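You operate a simulated robot arm through the tools that you are given. There is no shell and no other tool.

Carry out the task below with a simulated two-armed robot. There is one attempt and no reset: what you move stays moved.

TASK
Dust the film end with the purple cloth, then tape it down.
Fine: use the tape pad and tape block; cloth and pad go back. Set down upright: tape pad. A coat counts when it lies all over at full strength: go over it till it gets no stronger. What is to be rubbed or washed off counts as gone when no trace of it is left.

It is judged by the outcome, as a careful person would: the job done as asked, and still so three seconds after it is handed in. It fails if anything else is knocked over, pushed out of place, dropped, spilled or broken. Flat cloth is picked up by pressing the open fingertips on it (5 to 10 N) and closing them slowly along it; thin cloth reads only 2 to 8 mm in the jaws.

THE ROBOT
Two 6-joint arms with two-finger parallel grippers on one trunk that stands fixed in place. Base frame: the origin is at the foot of the trunk, x ahead of it, y to its left, z up. Units: cm, degrees, N and s.
The left shoulder is at [28, 18.5, 113], the right one opposite. With the tool pointing down near the work surface each hand reaches from about 56 to 94 cm from the base axis, measured 20 degrees to its own side. Payload 1.57 kg a hand.
The tool frame of a hand sits at the grasp point between the pads (the TCP): z along the fingers, y along the line on which they close. The tips reach 3 cm beyond it. Largest opening 8 cm; finger width 1.7, thickness 1.2; the body of the gripper, 4 by 8.2 cm, starts 8 cm behind the TCP.
Orientation is that of the tool frame in the base frame, as a unit quaternion [x, y, z, w]. With the fingers straight down and closing along the base's y, the tool's x points along the base's -x, its y along +y and its z along -z.

THE INTERFACE
- The arms move only by the tool move_arm. It takes "left_targets", "right_targets" or both (then of equal length, played together; a hand with none holds still); each is a list of rows, each a list of 7 numbers: the closure, from 0 (fully open) to 1 (shut), then the shift along the tool's x, y, z in units of 500 mm (1.0 is 500 mm), then the turn, a rotation vector about the tool's x, y, z in units of 180 degrees (1.0 is 180 degrees). In form: [[claw, dx, dy, dz, wx, wy, wz], ...]. A call has 1 to 20 rows; each row is the pose to reach, as a shift and turn from the pose commanded when the call began, along the tool's axes at that moment. A call with a number of a shift or a turn outside -1 to 1 is refused whole. Each row takes 0.2 s and may step no farther than 5 cm and 8.6 degrees from the row before; otherwise, or with a gripper value out of range, the whole call is refused. Where a pose cannot be reached the arm comes as near as it can. A force on the tool above 40 N (or 10 N above the force at the start of the call, whichever is more), or a blocked arm, ends the call early, and 0.2 s more pass. The fingers move at their own pace (about 15.3 cm/s each) and stop on an object; they squeeze with about 28 N. The grip force told is the motor's: it shows also when the fingers shut on nothing. Time passes only in rows, and 0.2 s behind the last, so rows that repeat a pose let the fingers close. It gives the time, the measured TCP pose, the force on the tool (base axes), the opening and the grip force at its end, in the units of the frame above (readings bear some noise), with the torque about the TCP (base axes, N m) and any sound that the robot's microphone picked up.
- Cameras (640 x 400 px; columns grow to the right, rows downward): "scene" is now at [21.21, -6.42, 157.43]; the picture's right is [-0.77, -0.63, 0.00], its down [-0.45, 0.55, -0.71] and it looks along [0.45, -0.55, -0.71] (base axes); focal length 293 px, centre (320, 200). "left" rides on the left gripper at [7.2, 0.7, -12.2] in its tool frame; the picture's right is [-0.09, 1.00, 0.00], its down [-0.84, -0.08, -0.54] and it looks along [-0.54, -0.05, 0.84] (tool axes); focal length 238 px, centre (320, 200). "right" rides on the right gripper at [7.2, -0.7, -12.2] in its tool frame; the picture's right is [0.09, 1.00, 0.00], its down [-0.84, 0.08, -0.54] and it looks along [-0.54, 0.05, 0.84] (tool axes); focal length 238 px, centre (320, 200). There is no depth. A picture from a camera that has moved, and an enlarged one, comes with that camera's place and axes in the base frame and with its lens.
- capture(camera): a new picture of that camera. The clock stands still meanwhile.
- lift_body(by): slides the trunk up (or, below 0, down) by that many cm; the arms and the scene camera ride with it, the base frame stays. It gives what a move gives, with no picture.
- pan_tilt(pan, tilt): turns the head with the scene camera to pan (to the left, within 86 degrees either way) and tilt (down, from -29 to 69), counted from straight ahead of the robot. It gives what a move gives.
- inspect(camera, box): a new picture of the part [left, top, right, bottom] of that camera's present view, enlarged. The clock stands still meanwhile.
- finish_job(): hands the job in; it is judged then, once.

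Nothing tells you positions but the pictures and the camera data. Unless the task says otherwise, let go and move clear before handing in.

The tools are called after ">>>" as a command line: name --argument value ..., lists and objects as JSON in quotes. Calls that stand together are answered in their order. move_arm: Moves the arms, as the interface text tells. Its arguments: {"type":"object","properties":{"left_targets":{"type":"array"},"right_targets":{"type":"array"}},"required":[]} The other tools are called the same way: lift_body (by) slides the trunk up or down; pan_tilt (pan, tilt) turns the head that bears the scene camera; capture (camera) takes a picture; inspect (camera, box) takes an enlarged picture of a part of a camera's view; finish_job () hands the job in.

At the start:

```text
t: 0.0
left_tool_pos: [58.64, -7.39, 123.19]
left_ee_rot: [0.0, 1.0, 0.001, 0.0]
left_contact_force: [0.3, -0.6, -0.8]
left_wrist_torque: [0.01, -0.01, -0.02]
left_finger_gap: 8.0
left_grasp_force: 0.1
right_tool_pos: [31.54, -45.22, 122.12]
right_ee_rot: [0.0, 1.0, -0.001, 0.0]
right_contact_force: [0.6, 0.0, 0.3]
right_wrist_torque: [0.01, 0.0, 0.0]
right_finger_gap: 8.0
right_grasp_force: 0.1
trunk travel left (down, up): [-82.5, 16.5]
head pan, tilt: [-50.8, 45.1]
```

scene: 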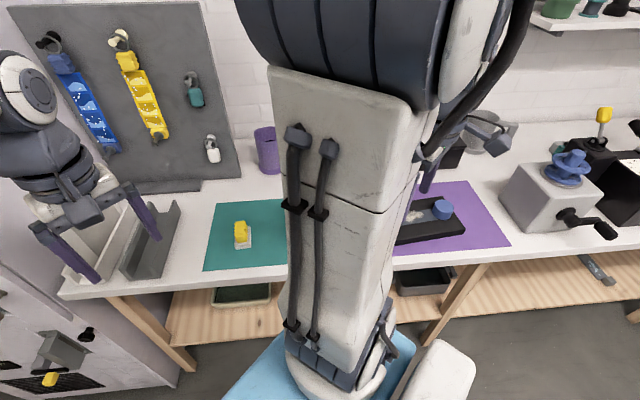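
right: 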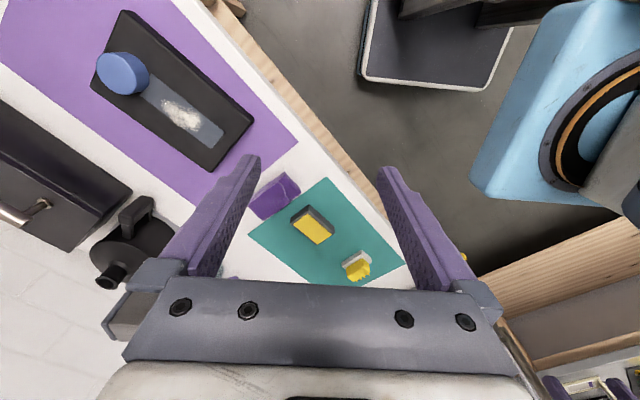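
left: 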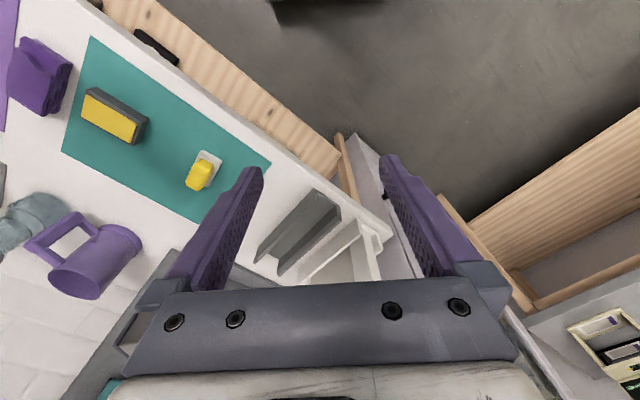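

I see a workbench with a teal mat (yellow/dark block and a yellow-handled pad), a purple folded cloth, and a purple mat with a black tray holding a film with white dust. I'll first take more pictures to localise everything.

>>> capture --camera "left"

>>> capture --camera "right"

>>> inspect --camera "right" --box '[0, 0, 420, 300]'

>>> inspect --camera "left" --box '[0, 0, 320, 220]'

```text
taken
camera left: at [51.39, -6.72, 135.46], right [0.09, 1.0, 0.0], down [0.84, -0.08, 0.54], along [0.54, -0.05, -0.84], focal length 238 px, centre (320, 200)
```

left: 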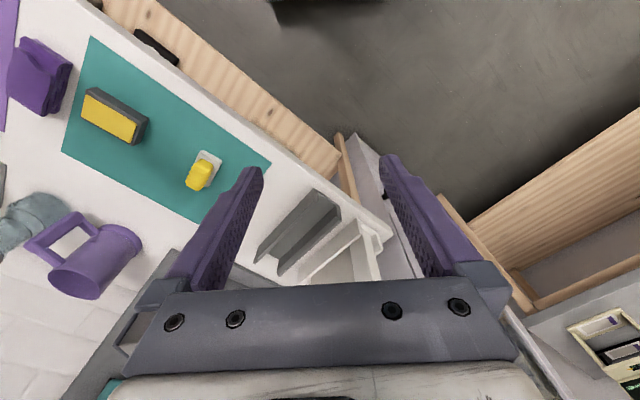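

```text
taken
camera right: at [24.42, -45.98, 134.22], right [-0.09, 1.0, 0.0], down [0.84, 0.08, 0.54], along [0.54, 0.05, -0.84], focal length 238 px, centre (320, 200)
```

right: 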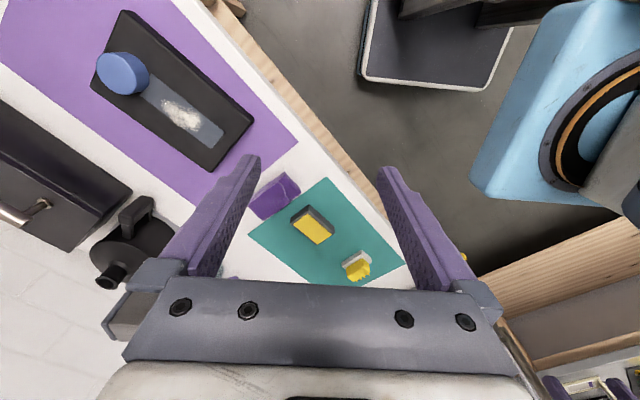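

```text
1.33 times, centred on (210, 150) of right
camera zoom: at [24.42, -45.98, 134.22], right [-0.09, 1.0, 0.0], down [0.84, 0.08, 0.54], along [0.54, 0.05, -0.84], focal length 318 px, centre (467, 267)
```

zoom: 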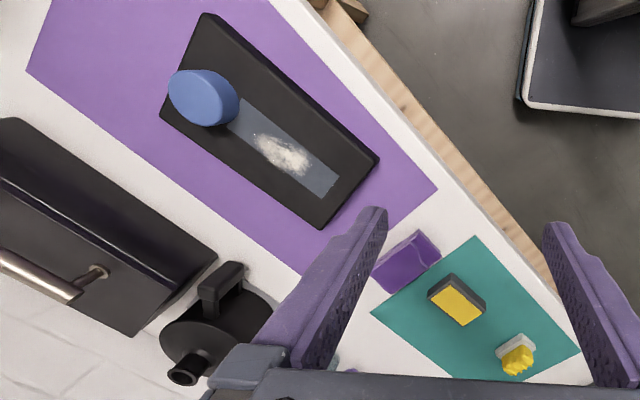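

```text
1.82 times, centred on (160, 110) of left
camera zoom: at [51.39, -6.72, 135.46], right [0.09, 1.0, 0.0], down [0.84, -0.08, 0.54], along [0.54, -0.05, -0.84], focal length 433 px, centre (611, 364)
```

zoom: 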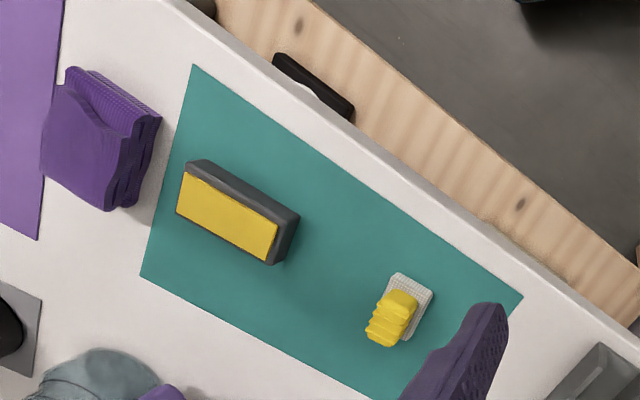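

The bench top comes out near z≈90 by triangulating the pad. The cloth is near (51,-55), the block (58,-44), the pad (71,-32) and the film (37,-69). I'll move the left arm aside and hover the right hand near the film for a closer look.

>>> move_arm --left_targets '[[0, 0, 0.08, 0, 0, 0, 0], [0, 0, 0.17, 0, 0, 0, 0], [0, 0, 0.26, 0, 0, 0, 0], [0, 0, 0.35, 0, 0, 0, 0], [0, 0, 0.44, 0, 0, 0, 0], [0, 0, 0.52, 0, 0, 0, 0]]' --right_targets '[[0, -0.01, -0.05, 0.02, 0, 0, 0], [0, -0.02, -0.1, 0.04, 0, 0, 0], [0, -0.03, -0.15, 0.08, 0, 0, 0], [0, -0.04, -0.2, 0.12, 0, 0, 0], [0, -0.04, -0.25, 0.16, 0, 0, 0], [0, -0.04, -0.3, 0.2, 0, 0, 0]]'

```text
t: 1.4
left_tool_pos: [58.62, 18.74, 123.16]
left_ee_rot: [0.001, 1.0, 0.0, 0.0]
left_contact_force: [0.3, 0.2, -0.2]
left_wrist_torque: [0.0, -0.02, -0.02]
left_finger_gap: 8.01
left_grasp_force: 0.0
right_tool_pos: [33.55, -60.04, 112.05]
right_ee_rot: [0.0, 1.0, 0.001, 0.0]
right_contact_force: [-0.5, 0.0, 1.0]
right_wrist_torque: [0.0, -0.01, 0.04]
right_finger_gap: 7.98
right_grasp_force: 0.2
trunk travel left (down, up): [-82.5, 16.5]
head pan, tilt: [-50.8, 45.1]
```

Both arms moved cleanly. I'll look from the right wrist and from the scene camera.

>>> capture --camera "right"

>>> capture --camera "scene"

```text
taken
camera right: at [26.45, -60.85, 124.2], right [-0.09, 1.0, 0.0], down [0.84, 0.08, 0.54], along [0.54, 0.05, -0.84], focal length 238 px, centre (320, 200)
```

right: 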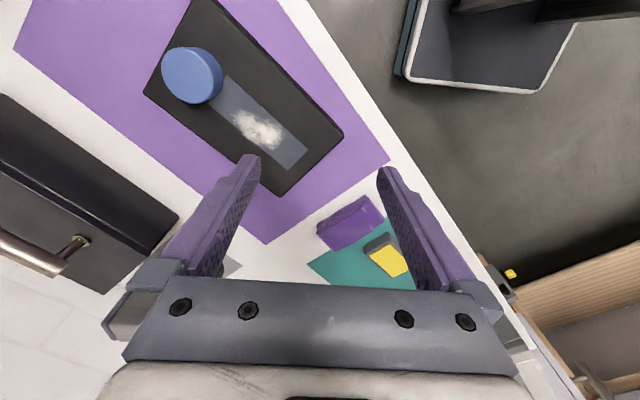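

```text
taken
camera scene: at [21.2, -6.42, 157.43], right [-0.77, -0.63, 0.0], down [-0.45, 0.55, -0.71], along [0.45, -0.55, -0.71], focal length 293 px, centre (320, 200)
```

scene: 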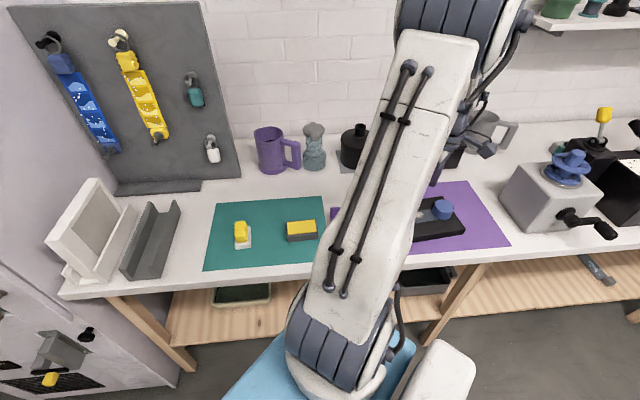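

>>> inspect --camera "right" --box '[140, 0, 400, 200]'

>>> inspect --camera "right" --box '[270, 130, 430, 290]'

>>> inspect --camera "scene" --box '[190, 180, 350, 290]'

>>> inspect --camera "scene" --box '[390, 160, 530, 270]'

```text
2.00 times, centred on (270, 100) of right
camera zoom: at [26.45, -60.85, 124.2], right [-0.09, 1.0, 0.0], down [0.84, 0.08, 0.54], along [0.54, 0.05, -0.84], focal length 477 px, centre (420, 400)
```

zoom: 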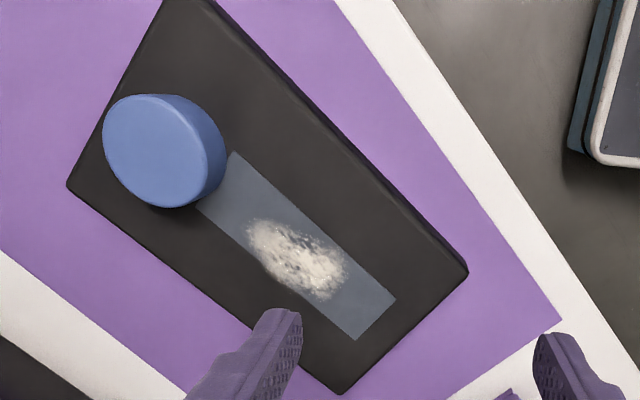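

```text
2.50 times, centred on (350, 210) of right
camera zoom: at [26.45, -60.85, 124.2], right [-0.09, 1.0, 0.0], down [0.84, 0.08, 0.54], along [0.54, 0.05, -0.84], focal length 596 px, centre (245, 175)
```

zoom: 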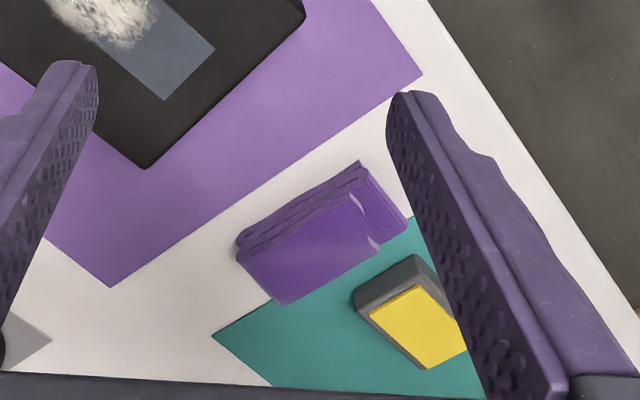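

```text
3.64 times, centred on (270, 235) of scene
camera zoom: at [21.2, -6.42, 157.43], right [-0.77, -0.63, 0.0], down [-0.45, 0.55, -0.71], along [0.45, -0.55, -0.71], focal length 1066 px, centre (502, 73)
```

zoom: 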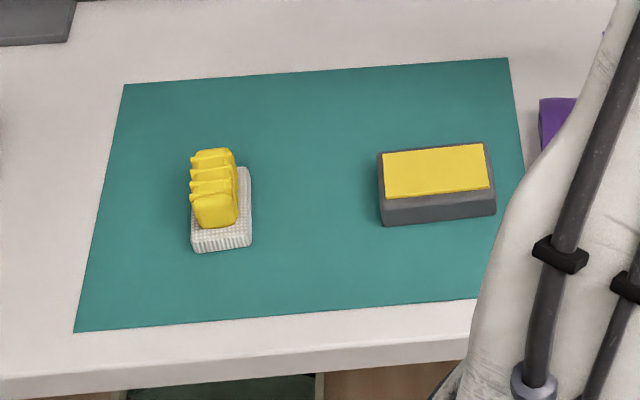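

```text
3.64 times, centred on (460, 215) of scene
camera zoom: at [21.2, -6.42, 157.43], right [-0.77, -0.63, 0.0], down [-0.45, 0.55, -0.71], along [0.45, -0.55, -0.71], focal length 1066 px, centre (-189, 146)
```

zoom: 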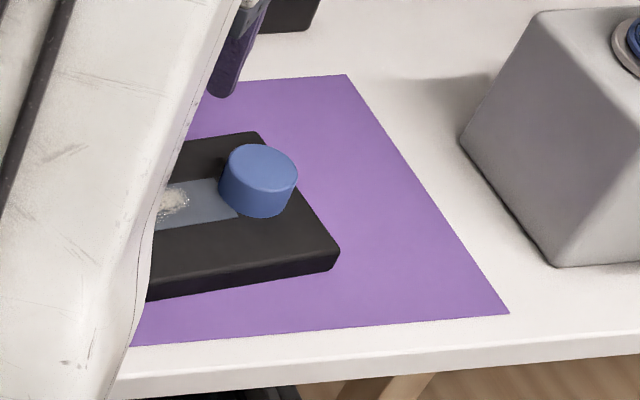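

The bench and mats run at 45° to my base axes, and the film plate at about 50°. The cloth is a folded stack between the mats, so I'll turn the hand 45° and hover nearer the cloth to see its shape.

>>> move_arm --right_targets '[[0, -0.04, 0.02, 0.0, 0, 0, 0.04], [0, -0.08, 0.05, 0.0, 0, 0, 0.08], [0, -0.11, 0.09, 0.0, 0, 0, 0.125], [0, -0.15, 0.13, 0.02, 0, 0, 0.17], [0, -0.2, 0.16, 0.04, 0, 0, 0.21], [0, -0.22, 0.18, 0.06, 0, 0, 0.25], [0, -0.22, 0.18, 0.06, 0, 0, 0.25]]'

>>> capture --camera "right"

>>> capture --camera "scene"

```text
t: 3.0
left_tool_pos: [58.7, 18.71, 123.16]
left_ee_rot: [-0.001, 1.0, 0.0, 0.0]
left_contact_force: [-1.2, 1.0, 0.7]
left_wrist_torque: [0.01, 0.01, 0.04]
left_finger_gap: 7.98
left_grasp_force: 0.0
right_tool_pos: [44.48, -51.09, 109.09]
right_ee_rot: [0.383, 0.924, 0.001, -0.001]
right_contact_force: [0.2, -0.3, 0.7]
right_wrist_torque: [0.03, 0.01, 0.0]
right_finger_gap: 7.99
right_grasp_force: 0.0
trunk travel left (down, up): [-82.5, 16.5]
head pan, tilt: [-50.8, 45.1]
```

```text
taken
camera right: at [39.06, -46.63, 121.13], right [0.64, 0.77, 0.0], down [0.65, -0.54, 0.54], along [0.42, -0.35, -0.84], focal length 238 px, centre (320, 200)
```

right: 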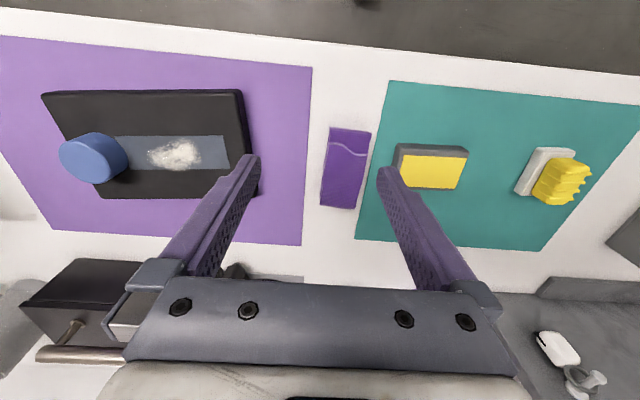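

```text
taken
camera scene: at [21.22, -6.42, 157.43], right [-0.77, -0.63, 0.0], down [-0.45, 0.55, -0.71], along [0.45, -0.55, -0.71], focal length 293 px, centre (320, 200)
```

scene: 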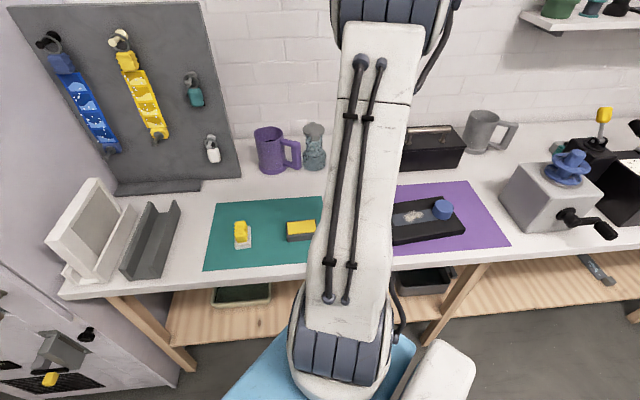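

This view shows everything. I'll zoom in on the cloth, the film, and the pad and block to measure them.

>>> inspect --camera "right" --box '[270, 90, 430, 240]'

>>> inspect --camera "right" --box '[30, 70, 290, 230]'

>>> inspect --camera "right" --box '[380, 70, 640, 250]'

```text
2.67 times, centred on (350, 165) of right
camera zoom: at [39.06, -46.63, 121.13], right [0.64, 0.77, 0.0], down [0.65, -0.54, 0.54], along [0.42, -0.35, -0.84], focal length 636 px, centre (240, 293)
```

zoom: 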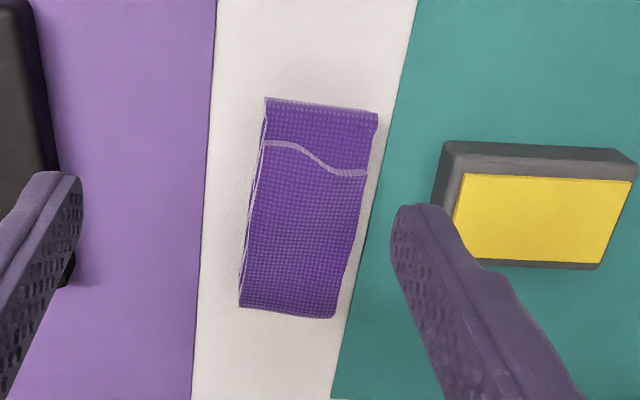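

```text
2.46 times, centred on (160, 150) of right
camera zoom: at [39.06, -46.63, 121.13], right [0.64, 0.77, 0.0], down [0.65, -0.54, 0.54], along [0.42, -0.35, -0.84], focal length 587 px, centre (714, 323)
```

zoom: 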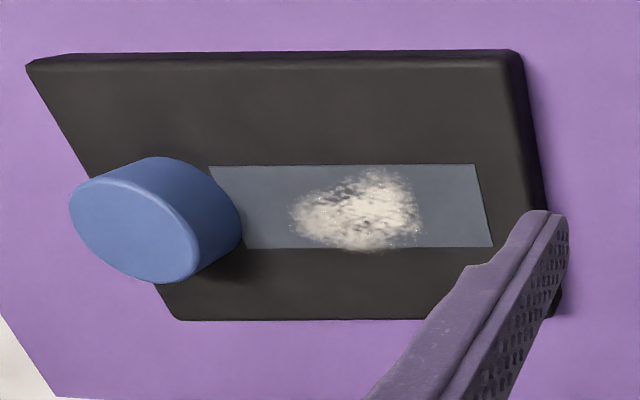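

```text
2.22 times, centred on (510, 160) of right
camera zoom: at [39.06, -46.63, 121.13], right [0.64, 0.77, 0.0], down [0.65, -0.54, 0.54], along [0.42, -0.35, -0.84], focal length 530 px, centre (-102, 289)
```

zoom: 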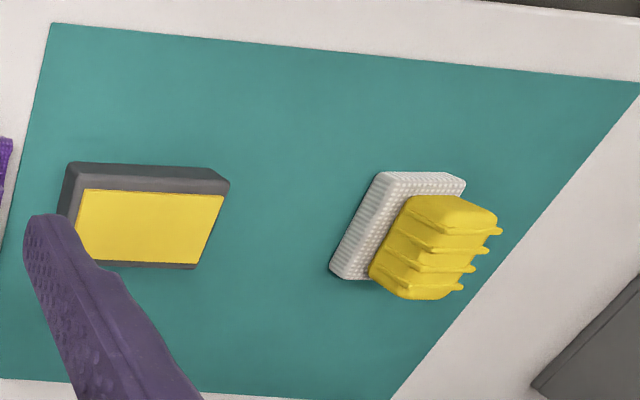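

I've located the main things, with the bench top at z=90.0. The plate top and film are at z≈93, with the film strip running from (40.2,-62.7) towards the knob. The block top is at z≈93, and the cloth centre is about (52.5,-53.6), 5x12 cm. I'll take a lower-angle look at the cloth to judge its thickness.

>>> move_arm --right_targets '[[0, 0.06, 0.02, 0.05, 0, 0, 0], [0, 0.12, 0.05, 0.1, 0, 0, 0], [0, 0.17, 0.07, 0.16, 0, 0, 0], [0, 0.177, 0.078, 0.2, 0, 0, 0], [0, 0.177, 0.078, 0.2, 0, 0, 0]]'

>>> capture --camera "right"

>>> inspect --camera "right" --box '[200, 160, 440, 290]'

```text
t: 4.2
left_tool_pos: [58.73, 18.54, 122.95]
left_ee_rot: [0.0, 1.0, 0.0, 0.0]
left_contact_force: [0.2, -0.5, 0.7]
left_wrist_torque: [0.02, 0.02, -0.03]
left_finger_gap: 8.0
left_grasp_force: 0.1
right_tool_pos: [41.1, -42.23, 99.26]
right_ee_rot: [0.383, 0.924, 0.0, 0.0]
right_contact_force: [0.3, 0.9, 0.1]
right_wrist_torque: [-0.04, 0.01, 0.0]
right_finger_gap: 7.98
right_grasp_force: 0.1
trunk travel left (down, up): [-82.5, 16.5]
head pan, tilt: [-50.8, 45.1]
```

```text
taken
camera right: at [35.69, -37.74, 111.27], right [0.64, 0.77, 0.0], down [0.65, -0.54, 0.54], along [0.42, -0.35, -0.84], focal length 238 px, centre (320, 200)
```

right: 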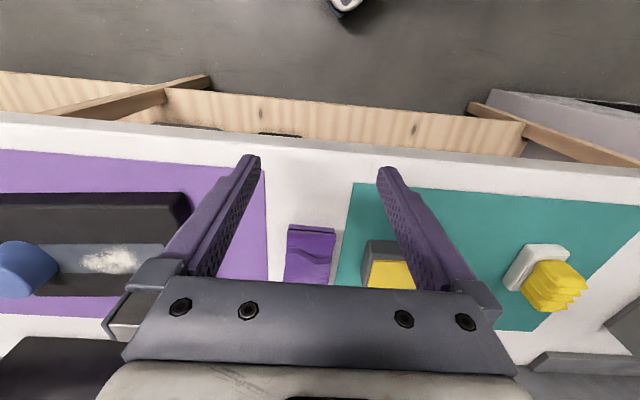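

```text
2.67 times, centred on (320, 225) of right
camera zoom: at [35.69, -37.74, 111.27], right [0.64, 0.77, 0.0], down [0.65, -0.54, 0.54], along [0.42, -0.35, -0.84], focal length 636 px, centre (320, 133)
```

zoom: 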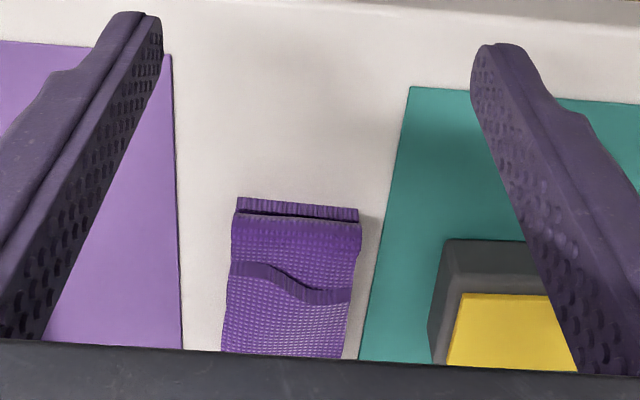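

The cloth is a folded stack about 5.2 × 11.5 × 1.7 cm centred near (52.4,-53.6). My jaws close across its short side, so I'll move over it and go down with open fingers straddling it.

>>> move_arm --right_targets '[[0, -0.08, 0, 0, 0, 0, 0], [0, -0.16, 0, 0, 0, 0, 0], [0, -0.24, 0, 0, 0, 0, 0], [0, -0.3206, -0.001, 0, 0, 0, 0], [0, -0.3206, -0.001, 0.03, 0, 0, 0], [0, -0.3206, -0.001, 0.03, 0, 0, 0]]'

>>> capture --camera "right"

```text
t: 5.6
left_tool_pos: [58.64, 18.67, 123.12]
left_ee_rot: [-0.001, 1.0, 0.0, 0.0]
left_contact_force: [0.2, -0.7, -0.9]
left_wrist_torque: [-0.01, 0.0, 0.0]
left_finger_gap: 8.01
left_grasp_force: 0.0
right_tool_pos: [52.29, -53.54, 97.58]
right_ee_rot: [0.382, 0.924, 0.0, 0.0]
right_contact_force: [-0.1, -0.4, 0.3]
right_wrist_torque: [-0.02, 0.0, 0.01]
right_finger_gap: 7.97
right_grasp_force: 0.1
trunk travel left (down, up): [-82.5, 16.5]
head pan, tilt: [-50.8, 45.1]
```

```text
taken
camera right: at [47.03, -48.98, 109.7], right [0.64, 0.77, 0.0], down [0.65, -0.54, 0.54], along [0.42, -0.35, -0.84], focal length 238 px, centre (320, 200)
```

right: 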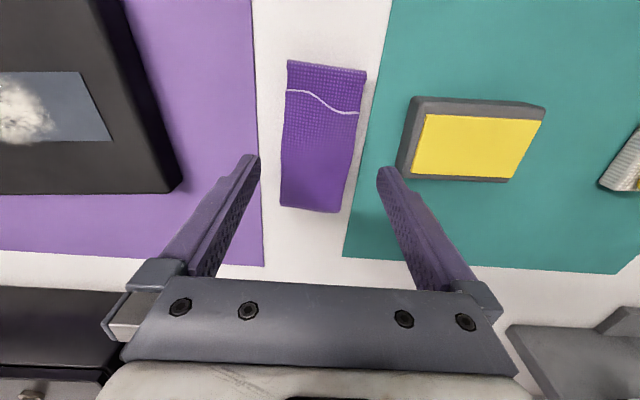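

The jaws straddle the cloth evenly. I'll lower so the tips stop about 0.5 cm above the bench.

>>> move_arm --right_targets '[[0, 0, 0, 0.02, 0, 0, 0], [0, 0, 0, 0.04, 0, 0, 0], [0, 0, 0, 0.055, 0, 0, 0], [0, 0, 0, 0.07, 0, 0, 0], [0, 0, 0, 0.08, 0, 0, 0], [0, 0, 0, 0.083, 0, 0, 0], [0, 0, 0, 0.083, 0, 0, 0]]'

>>> capture --camera "right"

```text
t: 7.2
left_tool_pos: [58.7, 18.75, 123.17]
left_ee_rot: [-0.001, 1.0, 0.0, 0.0]
left_contact_force: [0.6, 0.4, 0.1]
left_wrist_torque: [0.01, -0.02, -0.01]
left_finger_gap: 8.0
left_grasp_force: 0.0
right_tool_pos: [52.33, -53.61, 93.46]
right_ee_rot: [0.383, 0.924, 0.0, 0.0]
right_contact_force: [0.0, 0.9, 0.8]
right_wrist_torque: [-0.01, -0.01, 0.02]
right_finger_gap: 8.02
right_grasp_force: 0.0
trunk travel left (down, up): [-82.5, 16.5]
head pan, tilt: [-50.8, 45.1]
```

```text
taken
camera right: at [46.92, -49.08, 105.61], right [0.64, 0.77, 0.0], down [0.65, -0.54, 0.54], along [0.42, -0.35, -0.84], focal length 238 px, centre (320, 200)
```

right: 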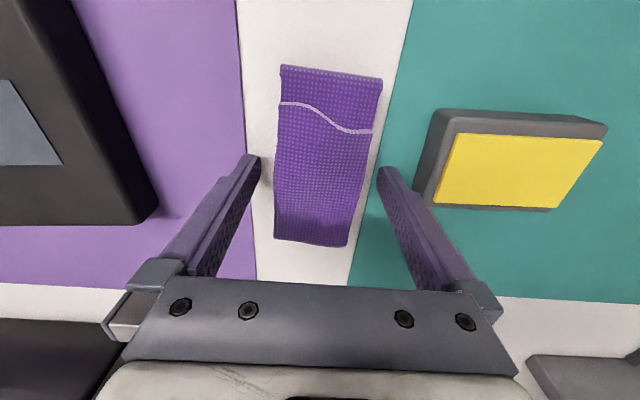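

The tips are at the right height with no contact yet. Closing slowly across the cloth.

>>> move_arm --right_targets '[[0.1, 0, 0, 0, 0, 0, 0], [0.2, 0, 0, 0, 0, 0, 0], [0.28, 0, 0, 0, 0, 0, 0], [0.32, 0, 0, 0, 0, 0, 0], [0.36, 0, 0, 0, 0, 0, 0], [0.4, 0, 0, 0, 0, 0, 0], [0.44, 0, 0, 0, 0, 0, 0], [0.48, 0, 0, 0, 0, 0, 0]]'

>>> capture --camera "right"

```text
t: 9.0
left_tool_pos: [58.63, 18.65, 123.23]
left_ee_rot: [0.0, 1.0, -0.001, -0.001]
left_contact_force: [-0.1, -0.6, 1.0]
left_wrist_torque: [0.01, 0.0, -0.01]
left_finger_gap: 8.0
left_grasp_force: 0.0
right_tool_pos: [52.37, -53.63, 93.51]
right_ee_rot: [0.382, 0.924, 0.001, 0.0]
right_contact_force: [-0.1, 0.0, 0.7]
right_wrist_torque: [0.01, 0.01, 0.0]
right_finger_gap: 5.43
right_grasp_force: 27.6
trunk travel left (down, up): [-82.5, 16.5]
head pan, tilt: [-50.8, 45.1]
```

```text
taken
camera right: at [46.92, -49.08, 105.62], right [0.64, 0.77, 0.0], down [0.65, -0.54, 0.54], along [0.42, -0.35, -0.84], focal length 238 px, centre (320, 200)
```

right: 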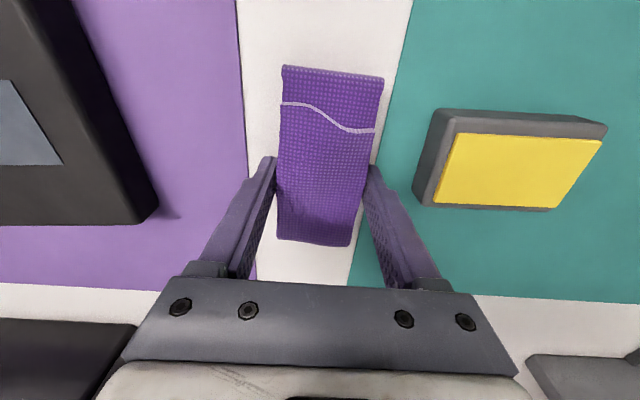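

The cloth is held firmly at 5.4 cm and doesn't deform. I'll lift it straight up and check it.

>>> move_arm --right_targets '[[0.5, 0, 0, -0.02, 0, 0, 0], [0.5, 0, 0, -0.06, 0, 0, 0], [0.5, 0, 0, -0.12, 0, 0, 0], [0.5, 0, 0, -0.18, 0, 0, 0], [0.5, 0, 0, -0.23, 0, 0, 0], [0.5, 0, 0, -0.23, 0, 0, 0]]'

>>> capture --camera "right"

```text
t: 10.4
left_tool_pos: [58.67, 18.64, 123.16]
left_ee_rot: [0.0, 1.0, 0.0, -0.001]
left_contact_force: [0.2, -0.6, 0.7]
left_wrist_torque: [0.0, -0.03, -0.01]
left_finger_gap: 8.01
left_grasp_force: 0.2
right_tool_pos: [52.31, -53.46, 105.22]
right_ee_rot: [0.383, 0.924, 0.001, 0.0]
right_contact_force: [-1.1, -0.4, 0.7]
right_wrist_torque: [-0.02, -0.04, -0.02]
right_finger_gap: 3.99
right_grasp_force: 0.1
trunk travel left (down, up): [-82.5, 16.5]
head pan, tilt: [-50.8, 45.1]
```

```text
taken
camera right: at [46.86, -48.95, 117.17], right [0.64, 0.77, 0.0], down [0.65, -0.54, 0.54], along [0.42, -0.35, -0.84], focal length 238 px, centre (320, 200)
```

right: 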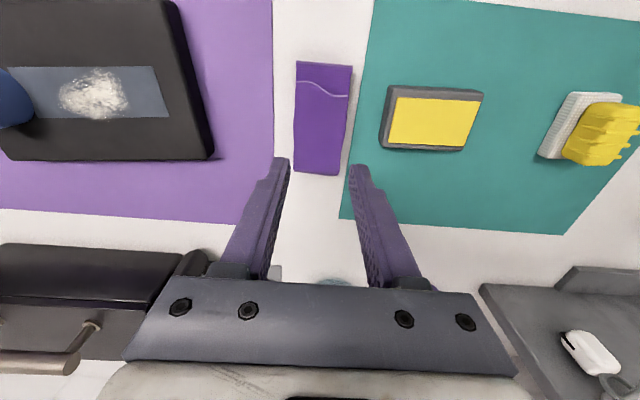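

The cloth slipped out on the lift and is lying where it was. I'll check its state closely before trying the press-and-close grip.

>>> inspect --camera "right" --box '[260, 40, 400, 200]'

```text
2.50 times, centred on (330, 120) of right
camera zoom: at [46.86, -48.95, 117.17], right [0.64, 0.77, 0.0], down [0.65, -0.54, 0.54], along [0.42, -0.35, -0.84], focal length 596 px, centre (295, 400)
```

zoom: 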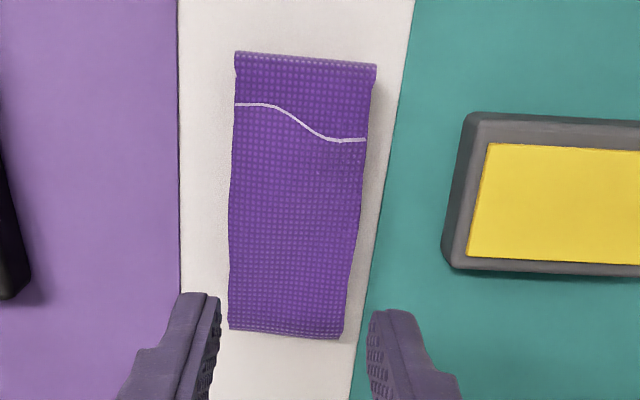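

The cloth hasn't moved. I'll now press partly open fingertips down on top of it, feeling for contact in small steps.

>>> move_arm --right_targets '[[0.6, 0, 0, 0.05, 0, 0, 0], [0.6, 0, 0, 0.11, 0, 0, 0], [0.6, 0, 0, 0.16, 0, 0, 0], [0.6, 0, 0, 0.185, 0, 0, 0], [0.6, 0, 0, 0.195, 0, 0, 0], [0.6, 0, 0, 0.195, 0, 0, 0]]'

>>> move_arm --right_targets '[[0.6, 0, 0, 0.006, 0, 0, 0], [0.6, 0, 0, 0.01, 0, 0, 0], [0.6, 0, 0, 0.01, 0, 0, 0]]'

```text
t: 11.4
left_tool_pos: [58.59, 18.92, 123.24]
left_ee_rot: [-0.001, 1.0, 0.0, 0.0]
left_contact_force: [-0.1, -0.4, -0.2]
left_wrist_torque: [-0.01, -0.02, -0.04]
left_finger_gap: 7.98
left_grasp_force: 0.0
right_tool_pos: [52.31, -53.67, 96.76]
right_ee_rot: [0.383, 0.924, 0.0, 0.0]
right_contact_force: [-5.1, 7.7, 24.2]
right_wrist_torque: [0.28, 0.21, 0.02]
right_finger_gap: 3.19
right_grasp_force: 0.3
trunk travel left (down, up): [-82.5, 16.5]
head pan, tilt: [-50.8, 45.1]
stopped in row 4 (right hand): the force on the tool passed its limit at 53 N (the readings are from after the stop); the commanded pose is now the measured one
```

```text
t: 11.7
left_tool_pos: [58.62, 18.88, 123.12]
left_ee_rot: [0.0, 1.0, 0.001, 0.001]
left_contact_force: [0.5, 0.1, 0.2]
left_wrist_torque: [-0.01, 0.01, -0.01]
left_finger_gap: 8.04
left_grasp_force: 0.0
right_tool_pos: [52.44, -53.67, 96.79]
right_ee_rot: [0.383, 0.924, 0.0, 0.002]
right_contact_force: [-4.4, 7.2, 21.3]
right_wrist_torque: [0.23, 0.12, 0.02]
right_finger_gap: 3.19
right_grasp_force: 0.0
trunk travel left (down, up): [-82.5, 16.5]
head pan, tilt: [-50.8, 45.1]
stopped in row 1 (right hand): the force on the tool passed its limit at 45 N (the readings are from after the stop); the commanded pose is now the measured one
```

The cloth is thicker than I judged: the tips met its top at z≈93.8. I'll ease off to the 5–10 N range before closing.

>>> move_arm --right_targets '[[0.6, 0, 0, -0.003, 0, 0, 0], [0.6, 0, 0, -0.003, 0, 0, 0]]'

>>> capture --camera "right"

```text
t: 12.3
left_tool_pos: [58.61, 18.59, 123.19]
left_ee_rot: [-0.001, 1.0, 0.0, 0.0]
left_contact_force: [-0.6, 0.6, -0.1]
left_wrist_torque: [0.04, 0.01, -0.02]
left_finger_gap: 8.0
left_grasp_force: 0.1
right_tool_pos: [52.37, -53.71, 96.75]
right_ee_rot: [0.383, 0.924, -0.001, 0.003]
right_contact_force: [-6.6, 4.5, 16.7]
right_wrist_torque: [0.16, 0.23, -0.02]
right_finger_gap: 3.16
right_grasp_force: 0.0
trunk travel left (down, up): [-82.5, 16.5]
head pan, tilt: [-50.8, 45.1]
```

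```text
taken
camera right: at [47.0, -49.12, 108.81], right [0.64, 0.77, 0.0], down [0.65, -0.54, 0.54], along [0.42, -0.35, -0.84], focal length 238 px, centre (320, 200)
```

right: 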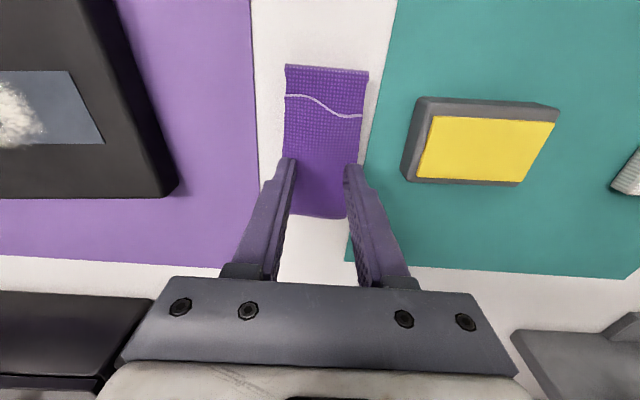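

Still 17 N, so I'll ease off a bit more.

>>> move_arm --right_targets '[[0.6, 0, 0, -0.003, 0, 0, 0], [0.6, 0, 0, -0.004, 0, 0, 0], [0.6, 0, 0, -0.004, 0, 0, 0]]'

```text
t: 13.1
left_tool_pos: [58.73, 18.57, 122.93]
left_ee_rot: [0.0, 1.0, 0.0, 0.0]
left_contact_force: [-0.2, 0.7, 1.1]
left_wrist_torque: [0.01, 0.02, 0.02]
left_finger_gap: 8.02
left_grasp_force: 0.0
right_tool_pos: [52.63, -53.76, 96.82]
right_ee_rot: [0.383, 0.924, -0.001, 0.002]
right_contact_force: [0.2, 0.4, -0.6]
right_wrist_torque: [-0.01, 0.01, 0.01]
right_finger_gap: 3.2
right_grasp_force: 0.0
trunk travel left (down, up): [-82.5, 16.5]
head pan, tilt: [-50.8, 45.1]
```

Contact is right at TCP z≈96.8. I'll press down again very slightly.

>>> move_arm --right_targets '[[0.6, 0, 0, 0.0008, 0, 0, 0], [0.6, 0, 0, 0.0016, 0, 0, 0], [0.6, 0, 0, 0.0016, 0, 0, 0]]'

```text
t: 13.9
left_tool_pos: [58.68, 18.62, 123.09]
left_ee_rot: [0.0, 1.0, 0.0, 0.001]
left_contact_force: [-0.1, -0.8, 0.2]
left_wrist_torque: [-0.01, 0.01, 0.01]
left_finger_gap: 7.98
left_grasp_force: 0.0
right_tool_pos: [52.52, -53.53, 96.81]
right_ee_rot: [0.383, 0.924, -0.001, 0.002]
right_contact_force: [-0.4, 1.1, 1.1]
right_wrist_torque: [0.02, -0.01, 0.02]
right_finger_gap: 3.19
right_grasp_force: 0.1
trunk travel left (down, up): [-82.5, 16.5]
head pan, tilt: [-50.8, 45.1]
```

>>> move_arm --right_targets '[[0.6, 0, 0, 0.001, 0, 0, 0], [0.6, 0, 0, 0.002, 0, 0, 0], [0.6, 0, 0, 0.002, 0, 0, 0]]'

```text
t: 14.7
left_tool_pos: [58.76, 18.73, 123.05]
left_ee_rot: [0.0, 1.0, 0.0, 0.0]
left_contact_force: [0.3, -0.4, 0.6]
left_wrist_torque: [0.05, 0.0, 0.01]
left_finger_gap: 8.01
left_grasp_force: 0.1
right_tool_pos: [52.52, -53.69, 96.74]
right_ee_rot: [0.383, 0.924, -0.001, 0.002]
right_contact_force: [-2.3, 0.8, 11.5]
right_wrist_torque: [0.03, 0.1, 0.01]
right_finger_gap: 3.21
right_grasp_force: 0.1
trunk travel left (down, up): [-82.5, 16.5]
head pan, tilt: [-50.8, 45.1]
```

At 11.5 N I'll ease slightly and close slowly along the cloth.

>>> move_arm --right_targets '[[0.6, 0, 0, -0.0006, 0, 0, 0], [0.63, 0, 0, -0.0006, 0, 0, 0], [0.66, 0, 0, -0.0006, 0, 0, 0], [0.69, 0, 0, -0.0006, 0, 0, 0], [0.72, 0, 0, -0.0006, 0, 0, 0], [0.75, 0, 0, -0.0006, 0, 0, 0]]'

>>> capture --camera "right"

```text
t: 16.1
left_tool_pos: [58.63, 18.7, 123.12]
left_ee_rot: [0.0, 1.0, 0.001, 0.0]
left_contact_force: [0.8, -0.2, -0.5]
left_wrist_torque: [-0.02, -0.02, -0.01]
left_finger_gap: 8.03
left_grasp_force: 0.1
right_tool_pos: [52.44, -53.76, 96.77]
right_ee_rot: [0.383, 0.924, -0.001, 0.001]
right_contact_force: [3.1, 1.7, 10.5]
right_wrist_torque: [0.1, -0.11, 0.02]
right_finger_gap: 2.59
right_grasp_force: 3.4
trunk travel left (down, up): [-82.5, 16.5]
head pan, tilt: [-50.8, 45.1]
```

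```text
taken
camera right: at [47.06, -49.15, 108.82], right [0.64, 0.77, 0.0], down [0.65, -0.54, 0.54], along [0.42, -0.35, -0.84], focal length 238 px, centre (320, 200)
```

right: 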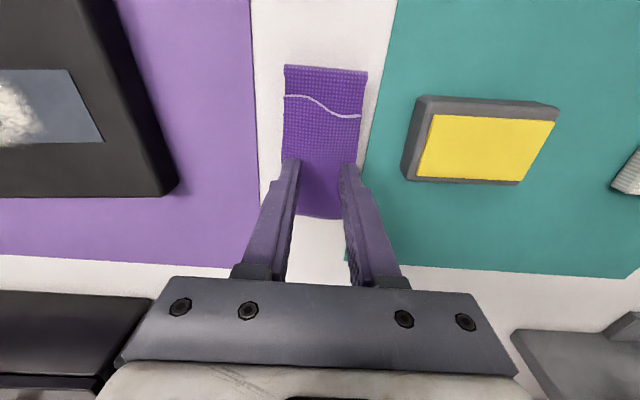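

The fingers are meeting drag as they close, so the press is working. Continuing slowly.

>>> move_arm --right_targets '[[0.78, 0, 0, 0, 0, 0, 0], [0.81, 0, 0, 0, 0, 0, 0], [0.84, 0, 0, 0, 0, 0, 0], [0.87, 0, 0, 0, 0, 0, 0], [0.9, 0, 0, 0, 0, 0, 0], [0.93, 0, 0, 0, 0, 0, 0], [0.96, 0, 0, 0, 0, 0, 0], [1.0, 0, 0, 0, 0, 0, 0], [1.0, 0, 0, 0, 0, 0, 0], [1.0, 0, 0, 0, 0, 0, 0]]'

>>> capture --camera "right"

```text
t: 18.3
left_tool_pos: [58.67, 18.76, 123.1]
left_ee_rot: [0.0, 1.0, 0.0, 0.0]
left_contact_force: [0.2, 0.2, 0.8]
left_wrist_torque: [-0.03, -0.03, 0.0]
left_finger_gap: 7.97
left_grasp_force: 0.0
right_tool_pos: [52.56, -53.67, 96.75]
right_ee_rot: [0.383, 0.924, -0.001, 0.001]
right_contact_force: [0.2, 1.0, 11.5]
right_wrist_torque: [0.03, 0.04, -0.01]
right_finger_gap: 0.01
right_grasp_force: 21.6
trunk travel left (down, up): [-82.5, 16.5]
head pan, tilt: [-50.8, 45.1]
```

```text
taken
camera right: at [47.01, -49.18, 108.82], right [0.64, 0.77, 0.0], down [0.65, -0.54, 0.54], along [0.42, -0.35, -0.84], focal length 238 px, centre (320, 200)
```

right: 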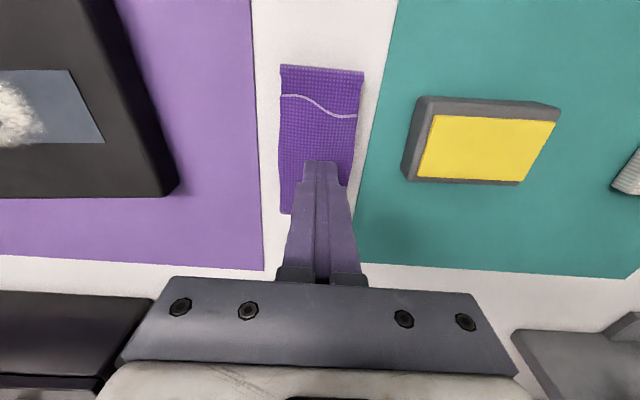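

The pressing only slid over the top, so this folded cloth behaves as a thick, firm stack. I'll raise the hand, look again at where it lies, and plan a deeper side grip with a slow lift.

>>> move_arm --right_targets '[[1.0, 0, 0, -0.02, 0, 0, 0], [1.0, 0, 0, -0.07, 0, 0, 0], [0.5, 0.04, 0, -0.12, 0, 0, 0], [0, 0.1, 0, -0.14, 0, 0, 0], [0, 0.14, 0, -0.14, 0, 0, 0], [0, 0.14, 0, -0.14, 0, 0, 0]]'

>>> capture --camera "right"

>>> inspect --camera "right" --box '[240, 80, 400, 240]'

```text
t: 19.7
left_tool_pos: [58.77, 18.67, 123.14]
left_ee_rot: [0.0, 1.0, 0.0, 0.0]
left_contact_force: [1.2, 1.0, -0.6]
left_wrist_torque: [-0.01, 0.0, 0.02]
left_finger_gap: 7.99
left_grasp_force: 0.1
right_tool_pos: [47.47, -48.88, 103.72]
right_ee_rot: [0.382, 0.924, -0.001, 0.002]
right_contact_force: [0.9, -0.6, 0.4]
right_wrist_torque: [-0.01, 0.0, -0.01]
right_finger_gap: 8.03
right_grasp_force: 0.0
trunk travel left (down, up): [-82.5, 16.5]
head pan, tilt: [-50.8, 45.1]
```

```text
taken
camera right: at [41.94, -44.32, 115.72], right [0.64, 0.77, 0.0], down [0.65, -0.54, 0.54], along [0.42, -0.35, -0.84], focal length 238 px, centre (320, 200)
```

right: 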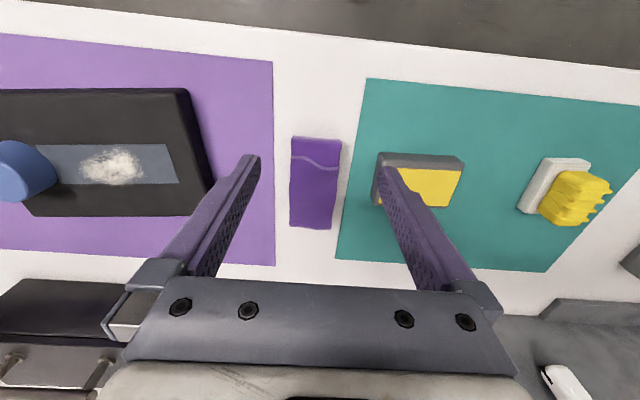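

```text
2.50 times, centred on (320, 160) of right
camera zoom: at [41.94, -44.32, 115.72], right [0.64, 0.77, 0.0], down [0.65, -0.54, 0.54], along [0.42, -0.35, -0.84], focal length 596 px, centre (320, 300)
```

zoom: 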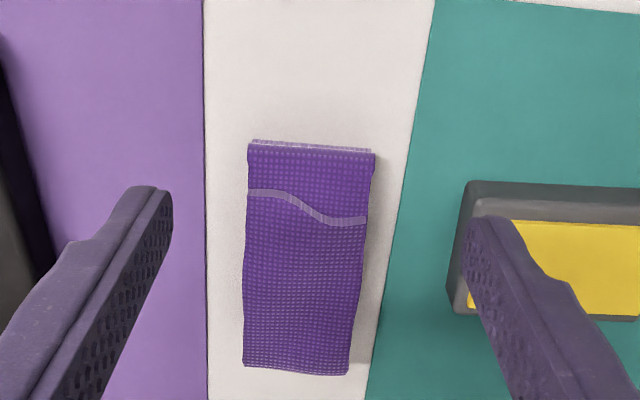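

The cloth is at about (51.7,-53.4) and still aligned. I'll straddle it again, grip with full force and lift very slowly while watching the gap.

>>> move_arm --right_targets '[[0, -0.07, -0.002, 0.02, 0, 0, 0], [0, -0.1238, -0.0046, 0.06, 0, 0, 0], [0, -0.1238, -0.0046, 0.11, 0, 0, 0], [0, -0.1238, -0.0046, 0.15, 0, 0, 0], [0, -0.1238, -0.0046, 0.175, 0, 0, 0], [0, -0.1238, -0.0046, 0.195, 0, 0, 0], [0, -0.1238, -0.0046, 0.208, 0, 0, 0], [0, -0.1238, -0.0046, 0.208, 0, 0, 0]]'

>>> capture --camera "right"

```text
t: 21.5
left_tool_pos: [58.66, 18.71, 123.11]
left_ee_rot: [0.0, 1.0, -0.001, 0.0]
left_contact_force: [-0.4, 1.0, -0.8]
left_wrist_torque: [0.02, 0.02, -0.03]
left_finger_gap: 8.0
left_grasp_force: 0.1
right_tool_pos: [51.7, -53.33, 93.46]
right_ee_rot: [0.382, 0.924, -0.001, 0.002]
right_contact_force: [0.7, 0.0, -0.4]
right_wrist_torque: [-0.02, -0.02, 0.03]
right_finger_gap: 7.99
right_grasp_force: 0.0
trunk travel left (down, up): [-82.5, 16.5]
head pan, tilt: [-50.8, 45.1]
```

```text
taken
camera right: at [46.26, -48.84, 105.48], right [0.64, 0.77, 0.0], down [0.65, -0.54, 0.54], along [0.42, -0.35, -0.84], focal length 238 px, centre (320, 200)
```

right: 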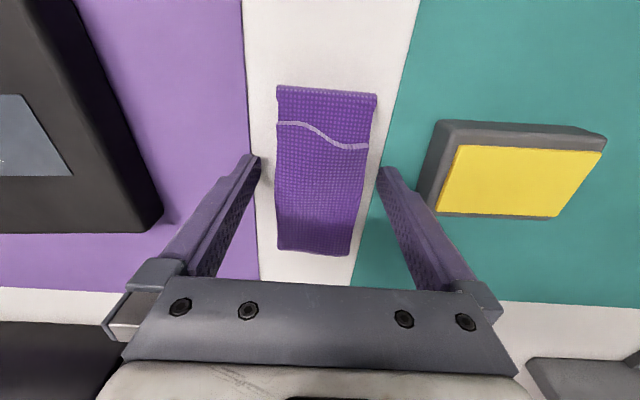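

Lower a touch more, then close with full squeeze.

>>> move_arm --right_targets '[[0, 0, 0, 0.003, 0, 0, 0], [0.15, 0, 0, 0.004, 0, 0, 0], [0.25, 0, 0, 0.004, 0, 0, 0], [0.3, 0, 0, 0.004, 0, 0, 0], [0.34, 0, 0, 0.004, 0, 0, 0], [0.4, 0, 0, 0.004, 0, 0, 0], [0.6, 0, 0, 0.004, 0, 0, 0], [0.8, 0, 0, 0.004, 0, 0, 0], [1.0, 0, 0, 0.004, 0, 0, 0], [1.0, 0, 0, 0.004, 0, 0, 0], [1.0, 0, 0, 0.004, 0, 0, 0]]'

>>> capture --camera "right"

```text
t: 23.9
left_tool_pos: [58.69, 18.7, 123.17]
left_ee_rot: [0.0, 1.0, 0.0, 0.0]
left_contact_force: [0.0, 0.4, -0.8]
left_wrist_torque: [0.02, -0.01, 0.0]
left_finger_gap: 8.02
left_grasp_force: 0.1
right_tool_pos: [51.79, -53.36, 93.19]
right_ee_rot: [0.384, 0.923, -0.001, 0.001]
right_contact_force: [0.4, -1.1, -0.1]
right_wrist_torque: [-0.01, 0.01, 0.0]
right_finger_gap: 5.43
right_grasp_force: 28.3
trunk travel left (down, up): [-82.5, 16.5]
head pan, tilt: [-50.8, 45.1]
```

```text
taken
camera right: at [46.27, -48.86, 105.26], right [0.64, 0.77, 0.0], down [0.65, -0.54, 0.54], along [0.42, -0.35, -0.84], focal length 238 px, centre (320, 200)
```

right: 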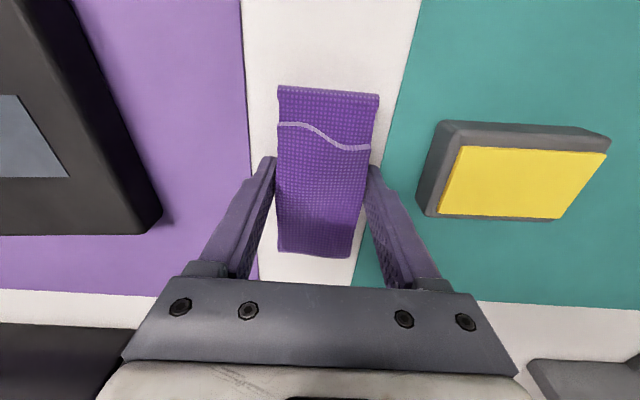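

Same firm 5.43 cm grip. Lifting slowly 2 mm per step.

>>> move_arm --right_targets '[[1.0, 0, 0, -0.002, 0, 0, 0], [1.0, 0, 0, -0.005, 0, 0, 0], [1.0, 0, 0, -0.009, 0, 0, 0], [1.0, 0, 0, -0.013, 0, 0, 0], [1.0, 0, 0, -0.018, 0, 0, 0], [1.0, 0, 0, -0.023, 0, 0, 0]]'

>>> capture --camera "right"

```text
t: 25.3
left_tool_pos: [58.69, 18.69, 123.17]
left_ee_rot: [0.0, 1.0, 0.0, 0.0]
left_contact_force: [0.4, 0.0, -0.2]
left_wrist_torque: [0.02, -0.01, -0.03]
left_finger_gap: 8.0
left_grasp_force: 0.1
right_tool_pos: [51.72, -53.29, 94.27]
right_ee_rot: [0.383, 0.924, 0.0, 0.002]
right_contact_force: [0.9, -0.3, -0.1]
right_wrist_torque: [0.0, -0.01, 0.0]
right_finger_gap: 5.45
right_grasp_force: 28.1
trunk travel left (down, up): [-82.5, 16.5]
head pan, tilt: [-50.8, 45.1]
```

```text
taken
camera right: at [46.32, -48.71, 106.29], right [0.64, 0.77, 0.0], down [0.65, -0.54, 0.54], along [0.42, -0.35, -0.84], focal length 238 px, centre (320, 200)
```

right: 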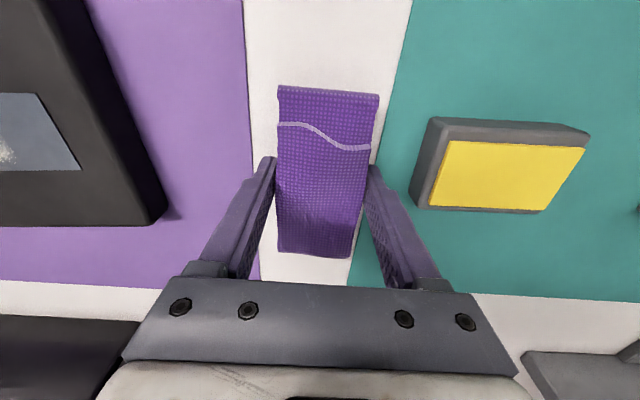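

The cloth comes up with the jaws now. I'll continue slowly with the full squeeze.

>>> move_arm --right_targets '[[1.0, 0, 0, -0.008, 0, 0, 0], [1.0, 0, 0, -0.018, 0, 0, 0], [1.0, 0, 0, -0.03, 0, 0, 0], [1.0, 0, 0, -0.044, 0, 0, 0], [1.0, 0, 0, -0.058, 0, 0, 0], [1.0, 0, 0, -0.072, 0, 0, 0], [1.0, 0, 0, -0.086, 0, 0, 0], [1.0, 0, 0, -0.1, 0, 0, 0], [1.0, 0, 0, -0.108, 0, 0, 0], [1.0, 0, 0, -0.11, 0, 0, 0]]'

>>> capture --camera "right"

```text
t: 27.5
left_tool_pos: [58.66, 18.55, 123.16]
left_ee_rot: [0.0, 1.0, 0.001, 0.0]
left_contact_force: [0.5, -0.3, -0.5]
left_wrist_torque: [0.0, 0.01, -0.01]
left_finger_gap: 8.04
left_grasp_force: 0.1
right_tool_pos: [51.74, -53.24, 99.87]
right_ee_rot: [0.382, 0.924, -0.001, 0.002]
right_contact_force: [0.3, -0.1, -0.6]
right_wrist_torque: [-0.01, -0.02, 0.03]
right_finger_gap: 5.42
right_grasp_force: 27.8
trunk travel left (down, up): [-82.5, 16.5]
head pan, tilt: [-50.8, 45.1]
```

```text
taken
camera right: at [46.32, -48.74, 111.86], right [0.64, 0.77, 0.0], down [0.65, -0.54, 0.54], along [0.42, -0.35, -0.84], focal length 238 px, centre (320, 200)
```

right: 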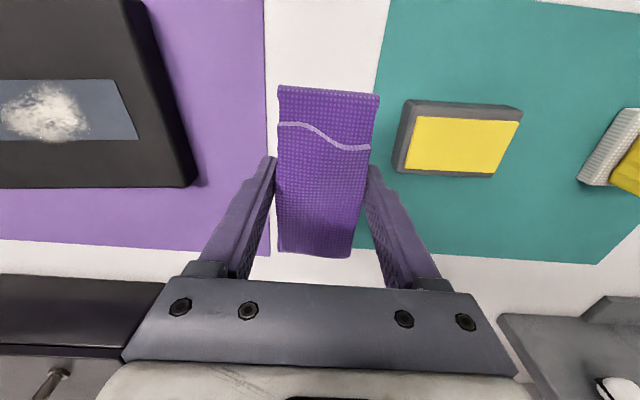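

The cloth is held well. I'll carry it gently across to above the film, turning 5.5° to line up with the strip.

>>> move_arm --right_targets '[[1.0, 0.0, -0.01, -0.015, 0, 0, 0], [1.0, 0.0, -0.025, -0.035, 0, 0, 0], [1.0, 0.002, -0.045, -0.055, 0, 0, 0], [1.0, 0.004, -0.07, -0.075, 0, 0, -0.005], [1.0, 0.006, -0.1, -0.09, 0, 0, -0.01], [1.0, 0.008, -0.13, -0.1, 0, 0, -0.015], [1.0, 0.01, -0.165, -0.102, 0, 0, -0.02], [1.0, 0.011, -0.2, -0.102, 0, 0, -0.025], [1.0, 0.013, -0.235, -0.102, 0, 0, -0.0306], [1.0, 0.015, -0.27, -0.102, 0, 0, -0.0306], [1.0, 0.016, -0.3, -0.102, 0, 0, -0.0306], [1.0, 0.017, -0.33, -0.102, 0, 0, -0.0306], [1.0, 0.018, -0.36, -0.102, 0, 0, -0.0306], [1.0, 0.019, -0.385, -0.102, 0, 0, -0.0306], [1.0, 0.0196, -0.4, -0.102, 0, 0, -0.0306], [1.0, 0.0196, -0.407, -0.102, 0, 0, -0.0306], [1.0, 0.0196, -0.407, -0.102, 0, 0, -0.0306]]'

>>> capture --camera "right"

```text
t: 31.1
left_tool_pos: [58.78, 18.71, 123.04]
left_ee_rot: [0.0, 1.0, 0.0, 0.0]
left_contact_force: [0.2, 0.2, 0.3]
left_wrist_torque: [0.01, 0.04, -0.01]
left_finger_gap: 8.01
left_grasp_force: 0.1
right_tool_pos: [36.68, -67.05, 104.92]
right_ee_rot: [0.338, 0.941, 0.0, 0.001]
right_contact_force: [-0.9, 0.2, 0.0]
right_wrist_torque: [-0.02, 0.05, 0.01]
right_finger_gap: 5.44
right_grasp_force: 27.9
trunk travel left (down, up): [-82.5, 16.5]
head pan, tilt: [-50.8, 45.1]
```

```text
taken
camera right: at [30.81, -63.09, 116.99], right [0.56, 0.83, 0.0], down [0.69, -0.47, 0.54], along [0.45, -0.31, -0.84], focal length 238 px, centre (320, 200)
```

right: 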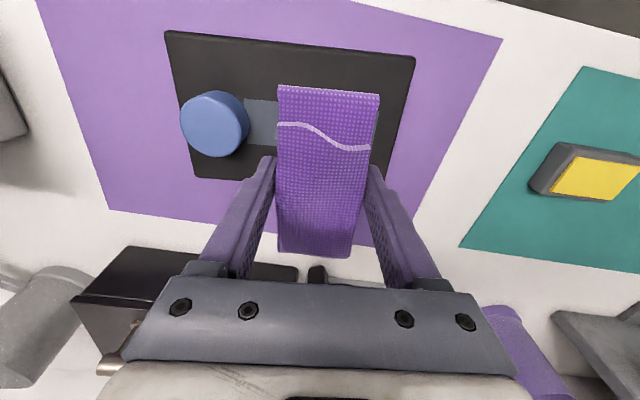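

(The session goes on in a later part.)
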